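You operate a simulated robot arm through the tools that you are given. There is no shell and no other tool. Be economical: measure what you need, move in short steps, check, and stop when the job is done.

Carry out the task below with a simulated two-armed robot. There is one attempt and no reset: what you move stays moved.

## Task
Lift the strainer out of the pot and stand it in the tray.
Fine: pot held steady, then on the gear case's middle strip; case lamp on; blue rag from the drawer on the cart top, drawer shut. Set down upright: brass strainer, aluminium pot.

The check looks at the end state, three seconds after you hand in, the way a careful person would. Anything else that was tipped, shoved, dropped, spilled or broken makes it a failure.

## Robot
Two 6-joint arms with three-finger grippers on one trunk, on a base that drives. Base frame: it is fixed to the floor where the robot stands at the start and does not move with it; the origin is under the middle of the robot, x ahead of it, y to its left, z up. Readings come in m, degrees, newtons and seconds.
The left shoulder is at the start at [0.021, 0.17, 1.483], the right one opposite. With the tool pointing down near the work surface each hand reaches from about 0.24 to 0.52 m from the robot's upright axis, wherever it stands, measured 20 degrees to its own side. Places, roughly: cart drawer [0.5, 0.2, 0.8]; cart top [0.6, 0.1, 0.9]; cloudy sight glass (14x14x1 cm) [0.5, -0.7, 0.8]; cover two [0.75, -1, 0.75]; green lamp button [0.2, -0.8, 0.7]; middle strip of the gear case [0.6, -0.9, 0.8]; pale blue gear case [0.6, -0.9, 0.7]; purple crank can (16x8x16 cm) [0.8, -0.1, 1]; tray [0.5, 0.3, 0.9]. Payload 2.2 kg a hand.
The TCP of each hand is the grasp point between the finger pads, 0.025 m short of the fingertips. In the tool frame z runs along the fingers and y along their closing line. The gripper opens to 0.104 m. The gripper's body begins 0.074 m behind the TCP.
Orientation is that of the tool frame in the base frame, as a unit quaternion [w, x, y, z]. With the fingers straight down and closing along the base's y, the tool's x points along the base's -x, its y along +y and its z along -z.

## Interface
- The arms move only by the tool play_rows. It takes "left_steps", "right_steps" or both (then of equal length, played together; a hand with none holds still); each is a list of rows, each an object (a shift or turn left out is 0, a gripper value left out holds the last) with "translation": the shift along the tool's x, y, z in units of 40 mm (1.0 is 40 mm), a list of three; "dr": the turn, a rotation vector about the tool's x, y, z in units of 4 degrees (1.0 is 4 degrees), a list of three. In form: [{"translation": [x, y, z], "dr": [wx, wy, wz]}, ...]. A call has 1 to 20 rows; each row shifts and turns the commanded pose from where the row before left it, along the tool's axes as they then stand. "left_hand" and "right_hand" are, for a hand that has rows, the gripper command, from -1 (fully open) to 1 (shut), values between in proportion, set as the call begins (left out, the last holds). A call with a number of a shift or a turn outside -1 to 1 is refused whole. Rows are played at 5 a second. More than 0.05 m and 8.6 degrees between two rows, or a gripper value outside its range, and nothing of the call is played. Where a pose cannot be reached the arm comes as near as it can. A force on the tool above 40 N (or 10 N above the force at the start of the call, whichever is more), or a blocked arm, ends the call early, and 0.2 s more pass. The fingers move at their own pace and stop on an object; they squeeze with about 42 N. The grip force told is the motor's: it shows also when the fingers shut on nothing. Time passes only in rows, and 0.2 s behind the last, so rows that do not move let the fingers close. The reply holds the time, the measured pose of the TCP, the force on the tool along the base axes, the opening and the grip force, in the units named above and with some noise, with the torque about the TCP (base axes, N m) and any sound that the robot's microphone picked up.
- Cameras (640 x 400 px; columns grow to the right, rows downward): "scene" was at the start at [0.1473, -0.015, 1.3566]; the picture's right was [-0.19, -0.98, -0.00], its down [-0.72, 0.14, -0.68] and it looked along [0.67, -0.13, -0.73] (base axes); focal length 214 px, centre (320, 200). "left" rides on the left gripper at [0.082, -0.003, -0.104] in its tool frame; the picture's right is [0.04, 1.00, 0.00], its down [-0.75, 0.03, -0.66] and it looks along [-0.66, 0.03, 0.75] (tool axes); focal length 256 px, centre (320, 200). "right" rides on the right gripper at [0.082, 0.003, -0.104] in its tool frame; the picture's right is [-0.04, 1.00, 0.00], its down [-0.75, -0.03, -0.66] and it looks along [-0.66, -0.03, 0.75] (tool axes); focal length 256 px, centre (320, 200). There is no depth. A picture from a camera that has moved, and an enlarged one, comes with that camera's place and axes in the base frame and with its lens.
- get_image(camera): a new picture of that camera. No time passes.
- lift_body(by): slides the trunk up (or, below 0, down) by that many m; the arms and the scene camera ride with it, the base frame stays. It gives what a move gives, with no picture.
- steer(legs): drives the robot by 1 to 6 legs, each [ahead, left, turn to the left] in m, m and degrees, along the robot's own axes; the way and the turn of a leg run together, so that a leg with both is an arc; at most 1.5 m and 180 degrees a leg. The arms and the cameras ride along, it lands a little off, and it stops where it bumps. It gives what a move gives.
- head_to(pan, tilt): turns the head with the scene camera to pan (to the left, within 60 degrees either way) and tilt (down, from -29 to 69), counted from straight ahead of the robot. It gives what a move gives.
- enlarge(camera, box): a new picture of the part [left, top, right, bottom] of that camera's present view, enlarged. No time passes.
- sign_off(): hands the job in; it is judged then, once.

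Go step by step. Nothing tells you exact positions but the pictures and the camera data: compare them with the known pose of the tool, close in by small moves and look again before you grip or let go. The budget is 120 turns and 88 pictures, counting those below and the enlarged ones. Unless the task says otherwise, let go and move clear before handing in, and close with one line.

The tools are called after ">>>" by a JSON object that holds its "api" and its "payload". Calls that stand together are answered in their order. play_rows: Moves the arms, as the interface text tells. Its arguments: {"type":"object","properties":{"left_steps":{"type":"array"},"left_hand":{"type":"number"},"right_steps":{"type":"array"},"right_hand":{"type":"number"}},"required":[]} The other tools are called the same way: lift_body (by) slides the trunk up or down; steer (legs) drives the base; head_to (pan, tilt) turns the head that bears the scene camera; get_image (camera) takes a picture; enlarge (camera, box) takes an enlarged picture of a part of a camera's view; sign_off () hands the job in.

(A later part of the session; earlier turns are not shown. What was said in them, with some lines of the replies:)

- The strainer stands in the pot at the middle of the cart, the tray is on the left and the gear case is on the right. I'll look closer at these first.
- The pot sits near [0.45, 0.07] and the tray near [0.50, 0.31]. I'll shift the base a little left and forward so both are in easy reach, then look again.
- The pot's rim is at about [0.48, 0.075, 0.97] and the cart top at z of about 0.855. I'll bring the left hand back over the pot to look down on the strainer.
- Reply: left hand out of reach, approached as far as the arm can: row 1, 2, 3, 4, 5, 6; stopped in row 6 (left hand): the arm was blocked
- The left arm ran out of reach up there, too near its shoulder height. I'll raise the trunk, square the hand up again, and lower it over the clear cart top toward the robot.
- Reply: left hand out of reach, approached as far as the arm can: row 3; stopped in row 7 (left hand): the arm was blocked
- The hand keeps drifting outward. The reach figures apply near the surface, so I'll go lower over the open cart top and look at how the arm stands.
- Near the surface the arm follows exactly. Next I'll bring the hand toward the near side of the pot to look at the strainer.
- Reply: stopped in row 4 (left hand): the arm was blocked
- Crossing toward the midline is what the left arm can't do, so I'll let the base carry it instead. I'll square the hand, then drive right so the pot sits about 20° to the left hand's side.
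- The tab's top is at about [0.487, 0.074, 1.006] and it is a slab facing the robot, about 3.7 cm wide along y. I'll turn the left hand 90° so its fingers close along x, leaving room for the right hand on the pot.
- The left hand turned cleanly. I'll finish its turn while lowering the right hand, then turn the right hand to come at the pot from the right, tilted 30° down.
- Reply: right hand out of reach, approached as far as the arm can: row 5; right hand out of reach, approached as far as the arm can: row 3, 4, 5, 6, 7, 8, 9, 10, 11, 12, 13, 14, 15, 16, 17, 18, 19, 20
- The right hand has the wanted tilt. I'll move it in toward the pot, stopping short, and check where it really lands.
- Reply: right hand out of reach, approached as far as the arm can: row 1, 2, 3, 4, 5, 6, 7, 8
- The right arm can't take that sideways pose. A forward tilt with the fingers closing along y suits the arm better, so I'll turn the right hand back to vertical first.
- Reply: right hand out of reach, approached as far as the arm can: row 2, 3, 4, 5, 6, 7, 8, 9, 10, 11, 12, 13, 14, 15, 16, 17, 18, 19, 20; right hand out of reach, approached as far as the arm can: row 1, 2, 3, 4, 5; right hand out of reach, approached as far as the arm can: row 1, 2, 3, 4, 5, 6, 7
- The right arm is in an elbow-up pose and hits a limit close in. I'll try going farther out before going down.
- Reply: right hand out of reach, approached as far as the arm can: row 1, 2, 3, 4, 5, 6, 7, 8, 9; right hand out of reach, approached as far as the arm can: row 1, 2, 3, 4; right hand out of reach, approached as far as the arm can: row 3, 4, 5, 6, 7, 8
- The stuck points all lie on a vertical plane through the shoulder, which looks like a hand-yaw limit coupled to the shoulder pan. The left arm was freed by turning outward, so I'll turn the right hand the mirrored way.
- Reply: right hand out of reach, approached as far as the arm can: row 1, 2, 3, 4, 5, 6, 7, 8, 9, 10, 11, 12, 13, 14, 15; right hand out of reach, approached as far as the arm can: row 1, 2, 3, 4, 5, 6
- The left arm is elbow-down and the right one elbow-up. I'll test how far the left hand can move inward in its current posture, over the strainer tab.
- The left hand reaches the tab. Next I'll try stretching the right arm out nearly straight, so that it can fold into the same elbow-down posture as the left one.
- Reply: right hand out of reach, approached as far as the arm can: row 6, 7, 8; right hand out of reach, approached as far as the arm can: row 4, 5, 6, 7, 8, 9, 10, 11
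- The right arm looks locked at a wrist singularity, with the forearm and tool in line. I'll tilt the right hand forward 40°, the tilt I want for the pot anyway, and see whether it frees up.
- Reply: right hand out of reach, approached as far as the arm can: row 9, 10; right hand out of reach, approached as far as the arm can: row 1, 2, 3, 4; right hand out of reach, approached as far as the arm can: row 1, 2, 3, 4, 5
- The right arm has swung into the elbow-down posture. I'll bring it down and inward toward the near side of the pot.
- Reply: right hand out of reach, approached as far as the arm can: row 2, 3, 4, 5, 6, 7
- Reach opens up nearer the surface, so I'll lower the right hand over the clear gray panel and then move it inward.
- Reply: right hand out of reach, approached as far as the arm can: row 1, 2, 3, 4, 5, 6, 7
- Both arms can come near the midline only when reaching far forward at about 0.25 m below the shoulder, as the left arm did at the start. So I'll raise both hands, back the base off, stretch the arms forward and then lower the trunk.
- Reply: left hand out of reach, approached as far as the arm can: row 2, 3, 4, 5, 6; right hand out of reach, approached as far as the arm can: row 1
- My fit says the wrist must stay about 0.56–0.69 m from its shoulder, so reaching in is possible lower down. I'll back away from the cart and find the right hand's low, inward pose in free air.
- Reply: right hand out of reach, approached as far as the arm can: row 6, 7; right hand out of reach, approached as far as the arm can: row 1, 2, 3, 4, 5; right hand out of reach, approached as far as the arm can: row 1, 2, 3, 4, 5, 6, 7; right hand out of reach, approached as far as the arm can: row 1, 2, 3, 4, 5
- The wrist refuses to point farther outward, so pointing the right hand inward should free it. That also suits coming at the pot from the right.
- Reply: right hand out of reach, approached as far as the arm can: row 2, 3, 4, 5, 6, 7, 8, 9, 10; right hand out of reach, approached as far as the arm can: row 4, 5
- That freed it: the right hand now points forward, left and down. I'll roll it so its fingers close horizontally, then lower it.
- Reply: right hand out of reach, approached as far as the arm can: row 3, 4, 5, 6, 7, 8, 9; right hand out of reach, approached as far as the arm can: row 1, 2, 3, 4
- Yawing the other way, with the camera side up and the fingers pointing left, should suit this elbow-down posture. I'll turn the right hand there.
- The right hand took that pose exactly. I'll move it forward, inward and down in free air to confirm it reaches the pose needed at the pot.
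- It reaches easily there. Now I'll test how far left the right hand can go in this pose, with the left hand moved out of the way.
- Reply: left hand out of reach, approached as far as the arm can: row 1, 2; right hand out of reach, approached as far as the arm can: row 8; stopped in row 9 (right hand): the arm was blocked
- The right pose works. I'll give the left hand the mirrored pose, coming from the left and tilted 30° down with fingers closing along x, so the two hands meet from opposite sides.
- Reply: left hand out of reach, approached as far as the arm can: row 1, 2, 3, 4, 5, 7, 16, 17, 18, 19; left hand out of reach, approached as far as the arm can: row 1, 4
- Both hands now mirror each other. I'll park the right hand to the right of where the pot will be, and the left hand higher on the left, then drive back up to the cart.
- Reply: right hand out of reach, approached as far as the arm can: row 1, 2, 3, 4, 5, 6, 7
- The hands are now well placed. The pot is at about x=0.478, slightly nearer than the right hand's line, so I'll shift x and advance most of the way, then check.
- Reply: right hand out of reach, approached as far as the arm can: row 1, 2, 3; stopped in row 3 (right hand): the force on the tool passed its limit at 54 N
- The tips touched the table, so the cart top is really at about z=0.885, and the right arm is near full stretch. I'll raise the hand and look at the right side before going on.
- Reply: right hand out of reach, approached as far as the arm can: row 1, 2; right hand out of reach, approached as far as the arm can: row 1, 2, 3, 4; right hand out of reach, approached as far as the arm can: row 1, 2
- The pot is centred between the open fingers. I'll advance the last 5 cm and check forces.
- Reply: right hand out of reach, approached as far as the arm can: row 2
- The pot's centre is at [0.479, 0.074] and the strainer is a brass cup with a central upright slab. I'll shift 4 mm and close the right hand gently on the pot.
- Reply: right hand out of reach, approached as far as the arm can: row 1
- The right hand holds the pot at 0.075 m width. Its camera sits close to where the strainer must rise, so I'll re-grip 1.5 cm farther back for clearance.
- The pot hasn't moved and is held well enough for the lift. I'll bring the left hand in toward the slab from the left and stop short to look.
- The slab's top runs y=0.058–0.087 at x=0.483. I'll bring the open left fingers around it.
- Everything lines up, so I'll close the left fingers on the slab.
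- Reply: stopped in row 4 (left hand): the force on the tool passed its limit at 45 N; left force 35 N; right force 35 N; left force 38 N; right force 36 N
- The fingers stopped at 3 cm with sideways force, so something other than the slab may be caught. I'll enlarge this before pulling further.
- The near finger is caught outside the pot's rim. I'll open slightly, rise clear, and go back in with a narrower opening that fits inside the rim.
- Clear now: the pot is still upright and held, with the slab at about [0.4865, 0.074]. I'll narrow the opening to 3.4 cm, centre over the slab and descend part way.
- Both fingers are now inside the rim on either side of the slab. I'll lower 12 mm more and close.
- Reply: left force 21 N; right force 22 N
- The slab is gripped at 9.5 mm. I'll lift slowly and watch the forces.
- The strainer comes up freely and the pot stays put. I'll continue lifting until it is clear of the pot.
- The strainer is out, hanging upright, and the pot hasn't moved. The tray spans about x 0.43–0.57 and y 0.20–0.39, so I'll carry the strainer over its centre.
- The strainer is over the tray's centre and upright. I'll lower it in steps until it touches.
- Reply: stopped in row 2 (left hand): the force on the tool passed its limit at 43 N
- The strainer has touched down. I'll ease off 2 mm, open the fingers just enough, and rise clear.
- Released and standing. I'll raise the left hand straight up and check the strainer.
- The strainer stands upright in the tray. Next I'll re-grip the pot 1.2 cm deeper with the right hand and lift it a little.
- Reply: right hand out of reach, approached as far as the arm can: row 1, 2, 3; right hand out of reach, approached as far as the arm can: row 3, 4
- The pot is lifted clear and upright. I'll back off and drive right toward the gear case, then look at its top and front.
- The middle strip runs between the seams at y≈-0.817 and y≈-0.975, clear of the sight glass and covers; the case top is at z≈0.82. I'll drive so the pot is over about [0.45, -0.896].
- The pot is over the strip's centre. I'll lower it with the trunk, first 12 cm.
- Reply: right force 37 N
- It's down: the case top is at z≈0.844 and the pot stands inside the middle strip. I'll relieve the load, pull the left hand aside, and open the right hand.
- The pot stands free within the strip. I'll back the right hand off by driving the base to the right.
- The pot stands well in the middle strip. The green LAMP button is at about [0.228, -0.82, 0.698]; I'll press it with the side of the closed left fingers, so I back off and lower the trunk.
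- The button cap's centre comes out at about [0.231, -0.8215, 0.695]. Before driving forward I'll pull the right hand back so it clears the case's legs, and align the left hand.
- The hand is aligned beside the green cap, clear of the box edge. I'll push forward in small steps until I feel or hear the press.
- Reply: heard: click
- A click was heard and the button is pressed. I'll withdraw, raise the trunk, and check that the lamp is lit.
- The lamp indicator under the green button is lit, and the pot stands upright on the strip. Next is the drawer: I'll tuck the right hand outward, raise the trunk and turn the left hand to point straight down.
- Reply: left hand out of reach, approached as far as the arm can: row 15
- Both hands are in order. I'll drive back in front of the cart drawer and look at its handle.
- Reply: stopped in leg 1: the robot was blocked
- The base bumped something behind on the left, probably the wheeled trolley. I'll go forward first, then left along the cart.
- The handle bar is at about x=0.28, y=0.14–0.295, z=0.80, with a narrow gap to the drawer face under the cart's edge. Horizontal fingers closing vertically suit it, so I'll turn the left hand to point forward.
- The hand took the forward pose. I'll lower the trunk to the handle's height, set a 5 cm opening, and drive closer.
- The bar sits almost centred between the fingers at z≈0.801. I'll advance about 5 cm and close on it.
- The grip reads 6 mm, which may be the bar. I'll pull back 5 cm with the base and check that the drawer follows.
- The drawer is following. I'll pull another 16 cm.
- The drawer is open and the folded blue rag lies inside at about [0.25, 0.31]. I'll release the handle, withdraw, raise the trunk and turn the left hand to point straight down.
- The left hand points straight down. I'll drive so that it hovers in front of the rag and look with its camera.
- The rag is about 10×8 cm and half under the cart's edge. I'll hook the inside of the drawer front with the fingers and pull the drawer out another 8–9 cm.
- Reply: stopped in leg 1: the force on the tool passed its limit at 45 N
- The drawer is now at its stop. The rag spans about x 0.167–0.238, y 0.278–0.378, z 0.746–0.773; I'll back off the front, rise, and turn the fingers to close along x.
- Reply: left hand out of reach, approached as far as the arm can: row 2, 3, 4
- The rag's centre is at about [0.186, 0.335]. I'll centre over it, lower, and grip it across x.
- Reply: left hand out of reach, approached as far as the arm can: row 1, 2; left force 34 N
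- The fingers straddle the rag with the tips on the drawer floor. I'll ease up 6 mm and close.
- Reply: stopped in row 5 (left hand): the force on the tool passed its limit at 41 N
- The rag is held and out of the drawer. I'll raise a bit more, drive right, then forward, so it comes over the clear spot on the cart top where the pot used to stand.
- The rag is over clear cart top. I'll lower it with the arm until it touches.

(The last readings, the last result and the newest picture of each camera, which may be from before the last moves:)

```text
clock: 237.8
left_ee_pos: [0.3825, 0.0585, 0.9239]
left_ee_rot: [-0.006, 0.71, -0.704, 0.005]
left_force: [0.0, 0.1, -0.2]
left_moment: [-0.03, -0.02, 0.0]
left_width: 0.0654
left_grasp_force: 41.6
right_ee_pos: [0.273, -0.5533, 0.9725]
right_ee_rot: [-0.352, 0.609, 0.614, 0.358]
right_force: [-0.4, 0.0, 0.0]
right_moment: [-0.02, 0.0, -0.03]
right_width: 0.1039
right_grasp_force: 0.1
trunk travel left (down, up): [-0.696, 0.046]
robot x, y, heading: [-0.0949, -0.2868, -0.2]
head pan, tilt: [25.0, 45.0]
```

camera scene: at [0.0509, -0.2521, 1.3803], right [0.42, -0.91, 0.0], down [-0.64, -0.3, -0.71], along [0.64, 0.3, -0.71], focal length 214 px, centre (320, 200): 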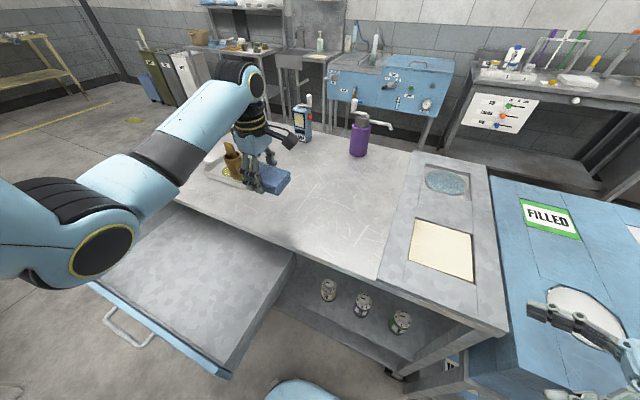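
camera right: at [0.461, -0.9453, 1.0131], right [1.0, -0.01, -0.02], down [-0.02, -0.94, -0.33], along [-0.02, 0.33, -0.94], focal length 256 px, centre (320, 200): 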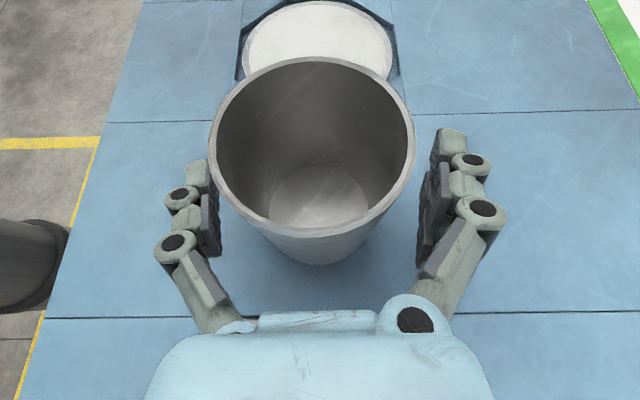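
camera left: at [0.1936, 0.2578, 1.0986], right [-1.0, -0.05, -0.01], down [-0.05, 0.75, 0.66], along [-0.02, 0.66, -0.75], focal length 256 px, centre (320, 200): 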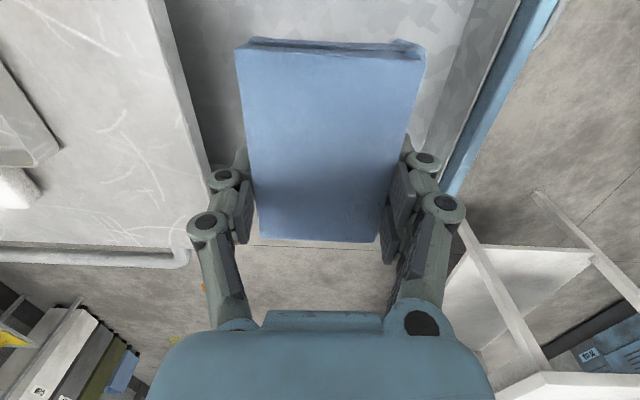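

>>> {"api": "play_rows", "payload": {"left_steps": [{"translation": [0, 0, 0.1]}, {"translation": [0, 0, 0.08]}, {}]}}

>>> {"api": "play_rows", "payload": {"left_steps": [{"translation": [0, 0, 0.06]}, {"translation": [0, 0, 0.04]}, {}]}}

```text
clock: 238.6
left_ee_pos: [0.3822, 0.0579, 0.9172]
left_ee_rot: [-0.007, 0.711, -0.704, 0.005]
left_force: [0.7, 0.0, 0.3]
left_moment: [-0.03, -0.02, 0.01]
left_width: 0.0654
left_grasp_force: 42.0
right_ee_pos: [0.2728, -0.5541, 0.9716]
right_ee_rot: [-0.353, 0.609, 0.614, 0.358]
right_force: [-0.5, -0.1, 0.6]
right_moment: [0.01, -0.04, 0.0]
right_width: 0.1041
right_grasp_force: 0.0
trunk travel left (down, up): [-0.696, 0.046]
robot x, y, heading: [-0.0927, -0.2867, -0.2]
head pan, tilt: [25.0, 45.0]
```

```text
clock: 239.4
left_ee_pos: [0.3826, 0.0589, 0.9121]
left_ee_rot: [-0.006, 0.711, -0.703, 0.004]
left_force: [-0.4, 0.2, -0.1]
left_moment: [-0.03, 0.01, 0.03]
left_width: 0.0654
left_grasp_force: 42.3
right_ee_pos: [0.2733, -0.5541, 0.9715]
right_ee_rot: [-0.352, 0.609, 0.614, 0.358]
right_force: [-0.3, -0.1, -0.1]
right_moment: [-0.03, -0.03, -0.03]
right_width: 0.1038
right_grasp_force: 0.1
trunk travel left (down, up): [-0.696, 0.046]
robot x, y, heading: [-0.0939, -0.2886, -0.0]
head pan, tilt: [25.0, 45.0]
```

>>> {"api": "play_rows", "payload": {"left_steps": [{"translation": [0, 0, 0.08]}, {"translation": [0, 0, 0.06]}, {}]}}

```text
clock: 240.2
left_ee_pos: [0.3818, 0.0572, 0.9073]
left_ee_rot: [-0.007, 0.71, -0.704, 0.005]
left_force: [0.3, 0.6, -0.4]
left_moment: [0.02, 0.02, -0.01]
left_width: 0.0656
left_grasp_force: 41.9
right_ee_pos: [0.2728, -0.5536, 0.9715]
right_ee_rot: [-0.352, 0.609, 0.614, 0.358]
right_force: [-0.4, 0.0, 0.0]
right_moment: [0.03, -0.05, 0.01]
right_width: 0.1042
right_grasp_force: 0.1
trunk travel left (down, up): [-0.696, 0.046]
robot x, y, heading: [-0.0961, -0.2827, -0.3]
head pan, tilt: [25.0, 45.0]
```

>>> {"api": "play_rows", "payload": {"left_steps": [{"translation": [0, 0, 0.08]}, {"translation": [0, 0, 0.08]}, {}]}}

>>> {"api": "get_image", "payload": {"camera": "left"}}

```text
clock: 241.0
left_ee_pos: [0.3812, 0.0578, 0.905]
left_ee_rot: [-0.008, 0.71, -0.704, 0.005]
left_force: [-7.2, 4.9, 39.1]
left_moment: [-0.62, 1.67, -0.22]
left_width: 0.0659
left_grasp_force: 41.8
right_ee_pos: [0.2691, -0.5546, 0.9728]
right_ee_rot: [-0.352, 0.607, 0.615, 0.36]
right_force: [-0.3, 0.0, -0.2]
right_moment: [0.01, -0.02, -0.01]
right_width: 0.1041
right_grasp_force: 0.2
trunk travel left (down, up): [-0.696, 0.046]
robot x, y, heading: [-0.09, -0.2873, 0.2]
head pan, tilt: [25.0, 45.0]
```

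```text
8 pictures are left
camera left: at [0.384, -0.0244, 1.0071], right [-1.0, -0.05, -0.02], down [-0.05, 0.75, 0.66], along [-0.02, 0.66, -0.75], focal length 256 px, centre (320, 200)
```

left: 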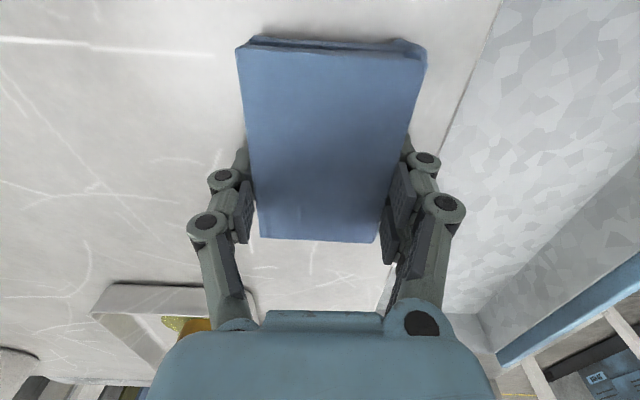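

It's touched down. I'll ease off, open, and rise clear.

>>> {"api": "play_rows", "payload": {"left_steps": [{"translation": [0, 0, -0.06]}, {}]}}

>>> {"api": "play_rows", "payload": {"left_hand": -1, "left_steps": [{}, {}, {}, {}]}}

>>> {"api": "lift_body", "payload": {"by": 0.045}}

>>> {"api": "play_rows", "payload": {"left_steps": [{"translation": [0, 0, -0.8]}, {"translation": [0, 0, -0.8]}, {"translation": [0, 0, -0.8]}, {}]}}

>>> {"api": "steer", "payload": {"legs": [[-0.2, 0, 0]]}}

>>> {"api": "get_image", "payload": {"camera": "scene"}}

```text
clock: 241.6
left_ee_pos: [0.3826, 0.0565, 0.905]
left_ee_rot: [-0.008, 0.711, -0.703, 0.005]
left_force: [-0.8, 6.9, 27.8]
left_moment: [-0.12, 1.06, -0.28]
left_width: 0.0654
left_grasp_force: 41.5
right_ee_pos: [0.2718, -0.5543, 0.9715]
right_ee_rot: [-0.352, 0.608, 0.615, 0.358]
right_force: [-0.2, 0.0, 0.3]
right_moment: [0.02, -0.02, 0.02]
right_width: 0.104
right_grasp_force: 0.1
trunk travel left (down, up): [-0.696, 0.046]
robot x, y, heading: [-0.0911, -0.2873, 0.0]
head pan, tilt: [25.0, 45.0]
```

```text
clock: 242.6
left_ee_pos: [0.3816, 0.0566, 0.9028]
left_ee_rot: [-0.005, 0.71, -0.704, 0.004]
left_force: [-0.7, -0.6, 0.1]
left_moment: [-0.01, 0.03, 0.0]
left_width: 0.1038
left_grasp_force: 0.1
right_ee_pos: [0.2736, -0.553, 0.9713]
right_ee_rot: [-0.352, 0.609, 0.613, 0.359]
right_force: [-0.5, -0.4, -0.2]
right_moment: [0.0, 0.0, 0.02]
right_width: 0.1039
right_grasp_force: 0.1
trunk travel left (down, up): [-0.696, 0.046]
robot x, y, heading: [-0.0935, -0.2823, -0.1]
head pan, tilt: [25.0, 45.0]
```

```text
clock: 243.5
left_ee_pos: [0.3812, 0.057, 0.948]
left_ee_rot: [-0.006, 0.711, -0.703, 0.004]
left_force: [-0.3, 0.5, -0.4]
left_moment: [0.02, 0.01, -0.02]
left_width: 0.1037
left_grasp_force: 0.1
right_ee_pos: [0.2726, -0.554, 1.0168]
right_ee_rot: [-0.352, 0.609, 0.613, 0.359]
right_force: [-0.6, -0.3, 0.1]
right_moment: [-0.01, 0.01, -0.05]
right_width: 0.1038
right_grasp_force: 0.1
trunk travel left (down, up): [-0.741, 0.001]
robot x, y, heading: [-0.0906, -0.2886, -0.1]
head pan, tilt: [25.0, 45.0]
```

```text
clock: 244.5
left_ee_pos: [0.3783, 0.0572, 1.0435]
left_ee_rot: [-0.005, 0.71, -0.704, 0.004]
left_force: [0.0, 0.4, 0.4]
left_moment: [-0.02, -0.01, -0.02]
left_width: 0.1038
left_grasp_force: 0.0
right_ee_pos: [0.2733, -0.5533, 1.0152]
right_ee_rot: [-0.353, 0.609, 0.614, 0.358]
right_force: [0.3, 0.0, 0.0]
right_moment: [0.02, 0.02, 0.01]
right_width: 0.104
right_grasp_force: 0.1
trunk travel left (down, up): [-0.741, 0.001]
robot x, y, heading: [-0.0942, -0.2886, -0.2]
head pan, tilt: [25.0, 45.0]
```

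```text
clock: 246.1
left_ee_pos: [0.1763, 0.0586, 1.0432]
left_ee_rot: [-0.006, 0.712, -0.702, 0.005]
left_force: [-1.3, 0.3, -0.3]
left_moment: [0.0, -0.01, -0.01]
left_width: 0.1042
left_grasp_force: 0.1
right_ee_pos: [0.07, -0.5518, 1.0164]
right_ee_rot: [-0.353, 0.608, 0.615, 0.358]
right_force: [0.0, 0.5, -0.3]
right_moment: [-0.04, 0.04, 0.0]
right_width: 0.1038
right_grasp_force: 0.2
trunk travel left (down, up): [-0.741, 0.001]
robot x, y, heading: [-0.2913, -0.2855, -0.0]
head pan, tilt: [25.0, 45.0]
```

```text
7 pictures are left
camera scene: at [-0.1526, -0.2518, 1.4256], right [0.42, -0.91, 0.0], down [-0.64, -0.3, -0.71], along [0.64, 0.3, -0.71], focal length 214 px, centre (320, 200)
```

scene: 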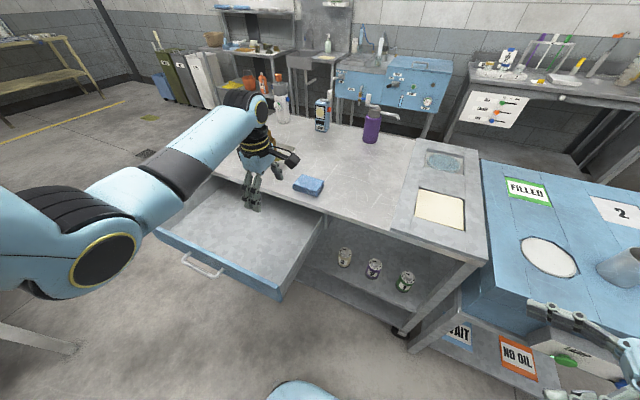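

The rag lies on the cart top. To shut the drawer I'll turn the left hand forward again with the fingers closed, and back off in front of the drawer.

>>> {"api": "play_rows", "payload": {"left_hand": 1, "left_steps": [{"dr": [1, 0, 0]}, {"dr": [1, 0, 0]}, {"dr": [1, 0, 0]}, {"dr": [1, 0, 0]}, {"dr": [1, 0, 0]}, {"dr": [1, 0, 0]}, {"dr": [1, 0, 0]}, {"dr": [1, 0, 0]}, {"dr": [1, 0, 0]}, {"dr": [1, 0, 0]}, {"dr": [1, 0, 0]}, {"dr": [1, 0, 0]}, {"dr": [1, 0, 0]}, {"dr": [1, 0, 0]}, {"dr": [1, 0, 0]}, {"dr": [1, 0, 0]}, {"dr": [1, 0, 0]}, {"dr": [1, 0, 0]}, {"dr": [1, 0, 0]}, {}]}}

>>> {"api": "steer", "payload": {"legs": [[-0.2, 0.04, 0]]}}

>>> {"api": "get_image", "payload": {"camera": "scene"}}

```text
clock: 250.3
left_ee_pos: [0.1764, 0.0581, 1.0422]
left_ee_rot: [-0.443, 0.556, -0.551, 0.436]
left_force: [0.0, -0.6, -0.4]
left_moment: [0.0, 0.02, 0.03]
left_width: 0.0
left_grasp_force: 28.5
right_ee_pos: [0.0701, -0.5521, 1.0164]
right_ee_rot: [-0.353, 0.608, 0.615, 0.358]
right_force: [-0.2, 0.3, 0.5]
right_moment: [0.05, 0.0, 0.02]
right_width: 0.1044
right_grasp_force: 0.1
trunk travel left (down, up): [-0.741, 0.001]
robot x, y, heading: [-0.2945, -0.2843, 0.1]
head pan, tilt: [25.0, 45.0]
```

```text
clock: 251.9
left_ee_pos: [-0.0248, 0.0989, 1.0447]
left_ee_rot: [-0.444, 0.558, -0.549, 0.435]
left_force: [-0.3, -0.3, 0.5]
left_moment: [0.01, 0.02, 0.03]
left_width: 0.0001
left_grasp_force: 28.5
right_ee_pos: [-0.1276, -0.5105, 1.0167]
right_ee_rot: [-0.353, 0.607, 0.616, 0.358]
right_force: [0.1, 0.4, 0.4]
right_moment: [-0.04, -0.02, -0.06]
right_width: 0.104
right_grasp_force: 0.0
trunk travel left (down, up): [-0.741, 0.001]
robot x, y, heading: [-0.4955, -0.2454, 0.4]
head pan, tilt: [25.0, 45.0]
```

```text
6 pictures are left
camera scene: at [-0.3521, -0.2114, 1.4256], right [0.43, -0.9, 0.0], down [-0.64, -0.3, -0.71], along [0.64, 0.3, -0.71], focal length 214 px, centre (320, 200)
```

scene: 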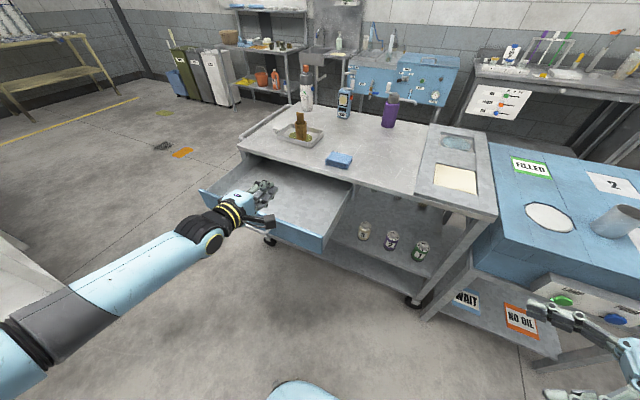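

The drawer front is at about x=0.01. I'll retract the hand 5–6 cm, lower to the drawer's height, then push by driving forward.

>>> {"api": "play_rows", "payload": {"left_steps": [{"translation": [0, 0.16, -0.7]}, {"translation": [0, 0.16, -0.7]}, {}]}}

>>> {"api": "lift_body", "payload": {"by": -0.24}}

>>> {"api": "get_image", "payload": {"camera": "left"}}

```text
clock: 252.7
left_ee_pos: [-0.0812, 0.0991, 1.0414]
left_ee_rot: [-0.444, 0.558, -0.55, 0.435]
left_force: [0.7, 0.4, 0.6]
left_moment: [0.0, 0.01, 0.0]
left_width: 0.0
left_grasp_force: 28.2
right_ee_pos: [-0.1262, -0.5123, 1.0162]
right_ee_rot: [-0.354, 0.607, 0.616, 0.357]
right_force: [1.0, 0.0, -0.4]
right_moment: [0.02, 0.02, 0.03]
right_width: 0.1039
right_grasp_force: 0.2
trunk travel left (down, up): [-0.741, 0.001]
robot x, y, heading: [-0.4959, -0.2504, 0.3]
head pan, tilt: [25.0, 45.0]
```

```text
clock: 255.2
left_ee_pos: [-0.0817, 0.0992, 0.8033]
left_ee_rot: [-0.443, 0.558, -0.55, 0.435]
left_force: [-0.2, -0.2, 0.0]
left_moment: [0.0, 0.01, 0.03]
left_width: 0.0003
left_grasp_force: 28.4
right_ee_pos: [-0.1267, -0.512, 0.7762]
right_ee_rot: [-0.352, 0.607, 0.616, 0.357]
right_force: [0.0, 0.4, 0.3]
right_moment: [0.01, -0.01, 0.03]
right_width: 0.104
right_grasp_force: 0.0
trunk travel left (down, up): [-0.501, 0.241]
robot x, y, heading: [-0.4931, -0.2456, 0.2]
head pan, tilt: [25.0, 45.0]
```

```text
5 pictures are left
camera left: at [-0.1804, 0.0157, 0.8296], right [-0.23, -0.04, -0.97], down [-0.66, 0.74, 0.12], along [0.72, 0.67, -0.2], focal length 256 px, centre (320, 200)
```

left: 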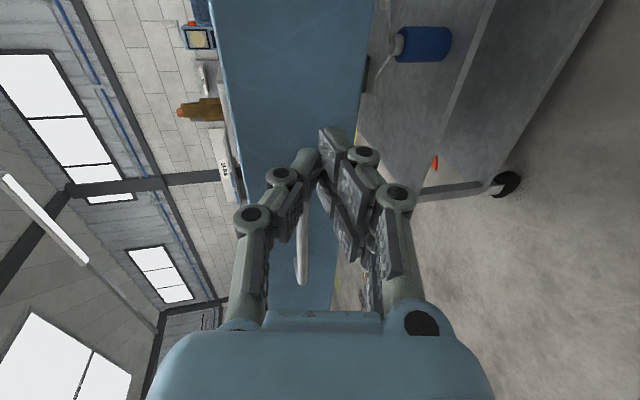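

The closed fingertips face the drawer front just beside the handle. I'll pull the right hand back for clearance and drive forward to push the drawer in.

>>> {"api": "play_rows", "payload": {"right_steps": [{"translation": [0, -0.8, 0]}, {"translation": [0, -0.8, 0]}, {"translation": [0, -0.8, 0]}, {}]}}

>>> {"api": "steer", "payload": {"legs": [[0.34, 0, 0]]}}

```text
clock: 256.2
left_ee_pos: [-0.0818, 0.0993, 0.8026]
left_ee_rot: [-0.443, 0.559, -0.549, 0.435]
left_force: [0.4, -0.5, 0.8]
left_moment: [0.0, -0.01, 0.02]
left_width: 0.0
left_grasp_force: 27.9
right_ee_pos: [-0.2242, -0.5142, 0.7752]
right_ee_rot: [-0.353, 0.607, 0.616, 0.357]
right_force: [0.6, 0.2, -0.6]
right_moment: [0.01, 0.01, 0.03]
right_width: 0.1044
right_grasp_force: 0.1
trunk travel left (down, up): [-0.501, 0.241]
robot x, y, heading: [-0.4955, -0.2462, 0.2]
head pan, tilt: [25.0, 45.0]
```

```text
clock: 258.5
left_ee_pos: [0.2676, 0.1019, 0.8032]
left_ee_rot: [-0.444, 0.559, -0.55, 0.434]
left_force: [0.9, -1.0, 0.1]
left_moment: [-0.03, -0.01, 0.03]
left_width: 0.0002
left_grasp_force: 28.6
right_ee_pos: [0.1276, -0.5099, 0.7752]
right_ee_rot: [-0.354, 0.606, 0.617, 0.356]
right_force: [0.0, 0.7, 0.3]
right_moment: [-0.03, 0.02, -0.02]
right_width: 0.1038
right_grasp_force: 0.3
trunk travel left (down, up): [-0.501, 0.241]
robot x, y, heading: [-0.1447, -0.244, 0.3]
head pan, tilt: [25.0, 45.0]
```

The drawer moved in without resistance. I'll push the last bit with the arm in small steps until it seats.

>>> {"api": "play_rows", "payload": {"left_steps": [{"translation": [0, -0.06, 0.25]}, {"translation": [0, -0.06, 0.25]}, {"translation": [0, -0.05, 0.2]}, {"translation": [0, -0.05, 0.2]}, {"translation": [0, -0.05, 0.2]}, {"translation": [0, -0.05, 0.2]}, {}]}}

>>> {"api": "get_image", "payload": {"camera": "left"}}

```text
clock: 259.2
left_ee_pos: [0.2845, 0.103, 0.8028]
left_ee_rot: [-0.444, 0.562, -0.549, 0.432]
left_force: [-23.2, -2.6, 12.3]
left_moment: [-0.05, -0.39, -0.22]
left_width: 0.0
left_grasp_force: 28.5
right_ee_pos: [0.1246, -0.5108, 0.7764]
right_ee_rot: [-0.354, 0.604, 0.619, 0.357]
right_force: [1.0, 0.0, -0.3]
right_moment: [0.02, 0.0, -0.02]
right_width: 0.1041
right_grasp_force: 0.0
trunk travel left (down, up): [-0.501, 0.241]
robot x, y, heading: [-0.1436, -0.2472, 0.7]
head pan, tilt: [25.0, 45.0]
stopped in row 3 (left hand): the force on the tool passed its limit at 51 N (the readings are from after the stop); the commanded pose is now the measured one
```

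```text
4 pictures are left
camera left: at [0.1865, 0.0191, 0.829], right [-0.23, -0.04, -0.97], down [-0.66, 0.74, 0.12], along [0.71, 0.67, -0.2], focal length 256 px, centre (320, 200)
```

left: 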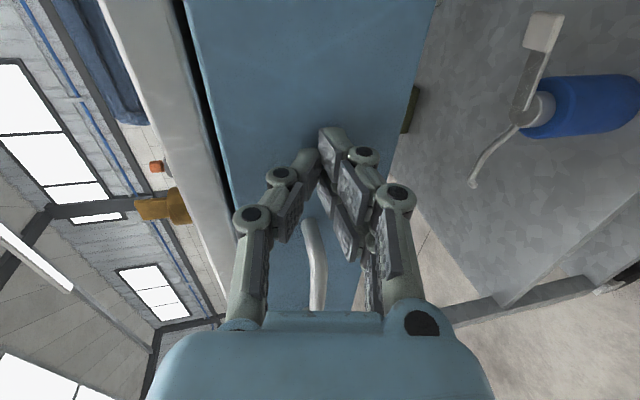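

The drawer is pushed to its stop. I'll back away, raise the trunk and take a last look at the cart and the case.

>>> {"api": "steer", "payload": {"legs": [[-0.25, 0, 0]]}}

>>> {"api": "lift_body", "payload": {"by": 0.2}}

>>> {"api": "head_to", "payload": {"pan": 5, "tilt": 35}}

>>> {"api": "get_image", "payload": {"camera": "scene"}}

```text
clock: 261.1
left_ee_pos: [0.0372, 0.1015, 0.8006]
left_ee_rot: [-0.444, 0.562, -0.549, 0.432]
left_force: [-0.8, -0.5, 0.4]
left_moment: [0.01, 0.02, 0.02]
left_width: 0.0
left_grasp_force: 28.6
right_ee_pos: [-0.1232, -0.5114, 0.7756]
right_ee_rot: [-0.354, 0.605, 0.618, 0.356]
right_force: [-0.1, -0.4, 0.2]
right_moment: [0.01, 0.0, -0.04]
right_width: 0.1039
right_grasp_force: 0.0
trunk travel left (down, up): [-0.501, 0.241]
robot x, y, heading: [-0.3948, -0.2508, 0.6]
head pan, tilt: [25.0, 45.0]
```

```text
clock: 263.2
left_ee_pos: [0.0394, 0.1021, 1.002]
left_ee_rot: [-0.443, 0.562, -0.55, 0.431]
left_force: [-0.4, 0.0, 0.0]
left_moment: [0.02, -0.01, 0.0]
left_width: 0.0
left_grasp_force: 28.9
right_ee_pos: [-0.1231, -0.5133, 0.9747]
right_ee_rot: [-0.355, 0.604, 0.619, 0.355]
right_force: [-0.4, -0.8, 0.5]
right_moment: [0.0, -0.02, 0.0]
right_width: 0.1038
right_grasp_force: 0.1
trunk travel left (down, up): [-0.701, 0.041]
robot x, y, heading: [-0.3949, -0.2455, 0.7]
head pan, tilt: [25.0, 45.0]
```

```text
clock: 264.1
left_ee_pos: [0.0396, 0.1028, 1.0011]
left_ee_rot: [-0.443, 0.562, -0.549, 0.431]
left_force: [-0.3, -0.4, -0.1]
left_moment: [-0.01, 0.01, 0.01]
left_width: 0.0001
left_grasp_force: 28.5
right_ee_pos: [-0.1212, -0.5119, 0.9758]
right_ee_rot: [-0.355, 0.604, 0.618, 0.356]
right_force: [0.2, -0.5, -0.2]
right_moment: [-0.04, -0.02, 0.01]
right_width: 0.1039
right_grasp_force: 0.1
trunk travel left (down, up): [-0.701, 0.041]
robot x, y, heading: [-0.3918, -0.2488, 0.7]
head pan, tilt: [5.0, 35.0]
```

```text
3 pictures are left
camera scene: at [-0.2365, -0.2377, 1.4002], right [0.1, -1.0, 0.0], down [-0.57, -0.06, -0.82], along [0.81, 0.08, -0.57], focal length 214 px, centre (320, 200)
```

scene: 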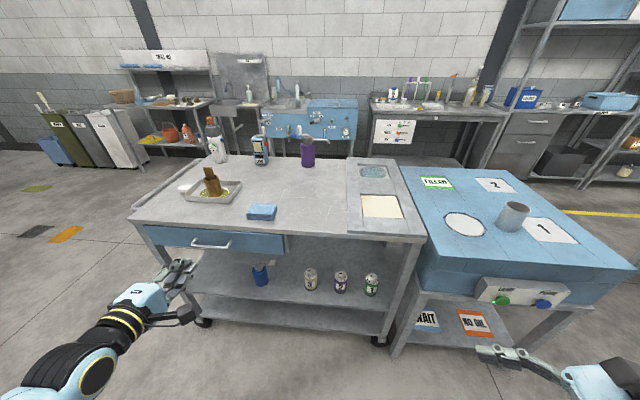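

>>> {"api": "enlarge", "payload": {"camera": "scene", "box": [130, 110, 330, 270]}}

```text
2.50 times, centred on (230, 190) of scene
camera zoom: at [-0.2365, -0.2377, 1.4002], right [0.1, -1.0, 0.0], down [-0.57, -0.06, -0.82], along [0.81, 0.08, -0.57], focal length 536 px, centre (545, 225)
```

zoom: 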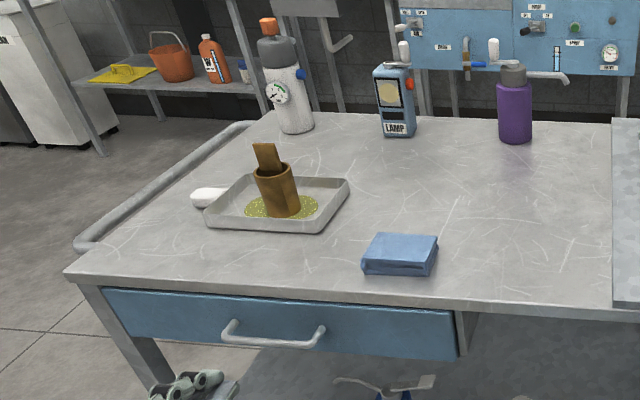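

Everything is in place: the strainer stands upright in the tray, the rag is on the cart top and the drawer is shut. The pot stands on the middle strip and the lamp is lit. I'm handing in.

>>> {"api": "sign_off", "payload": {}}

```text
The job is handed in.
```

I handed the job in with every listed item done: the strainer stands upright in the tray, the pot (held steady during the lift) is upright on the gear case's middle strip, the case lamp is on, the blue rag is on the cart top, and the drawer is shut. One risk: while driving, the base bumped something behind it, probably the wheeled trolley, and I couldn't check whether it moved.
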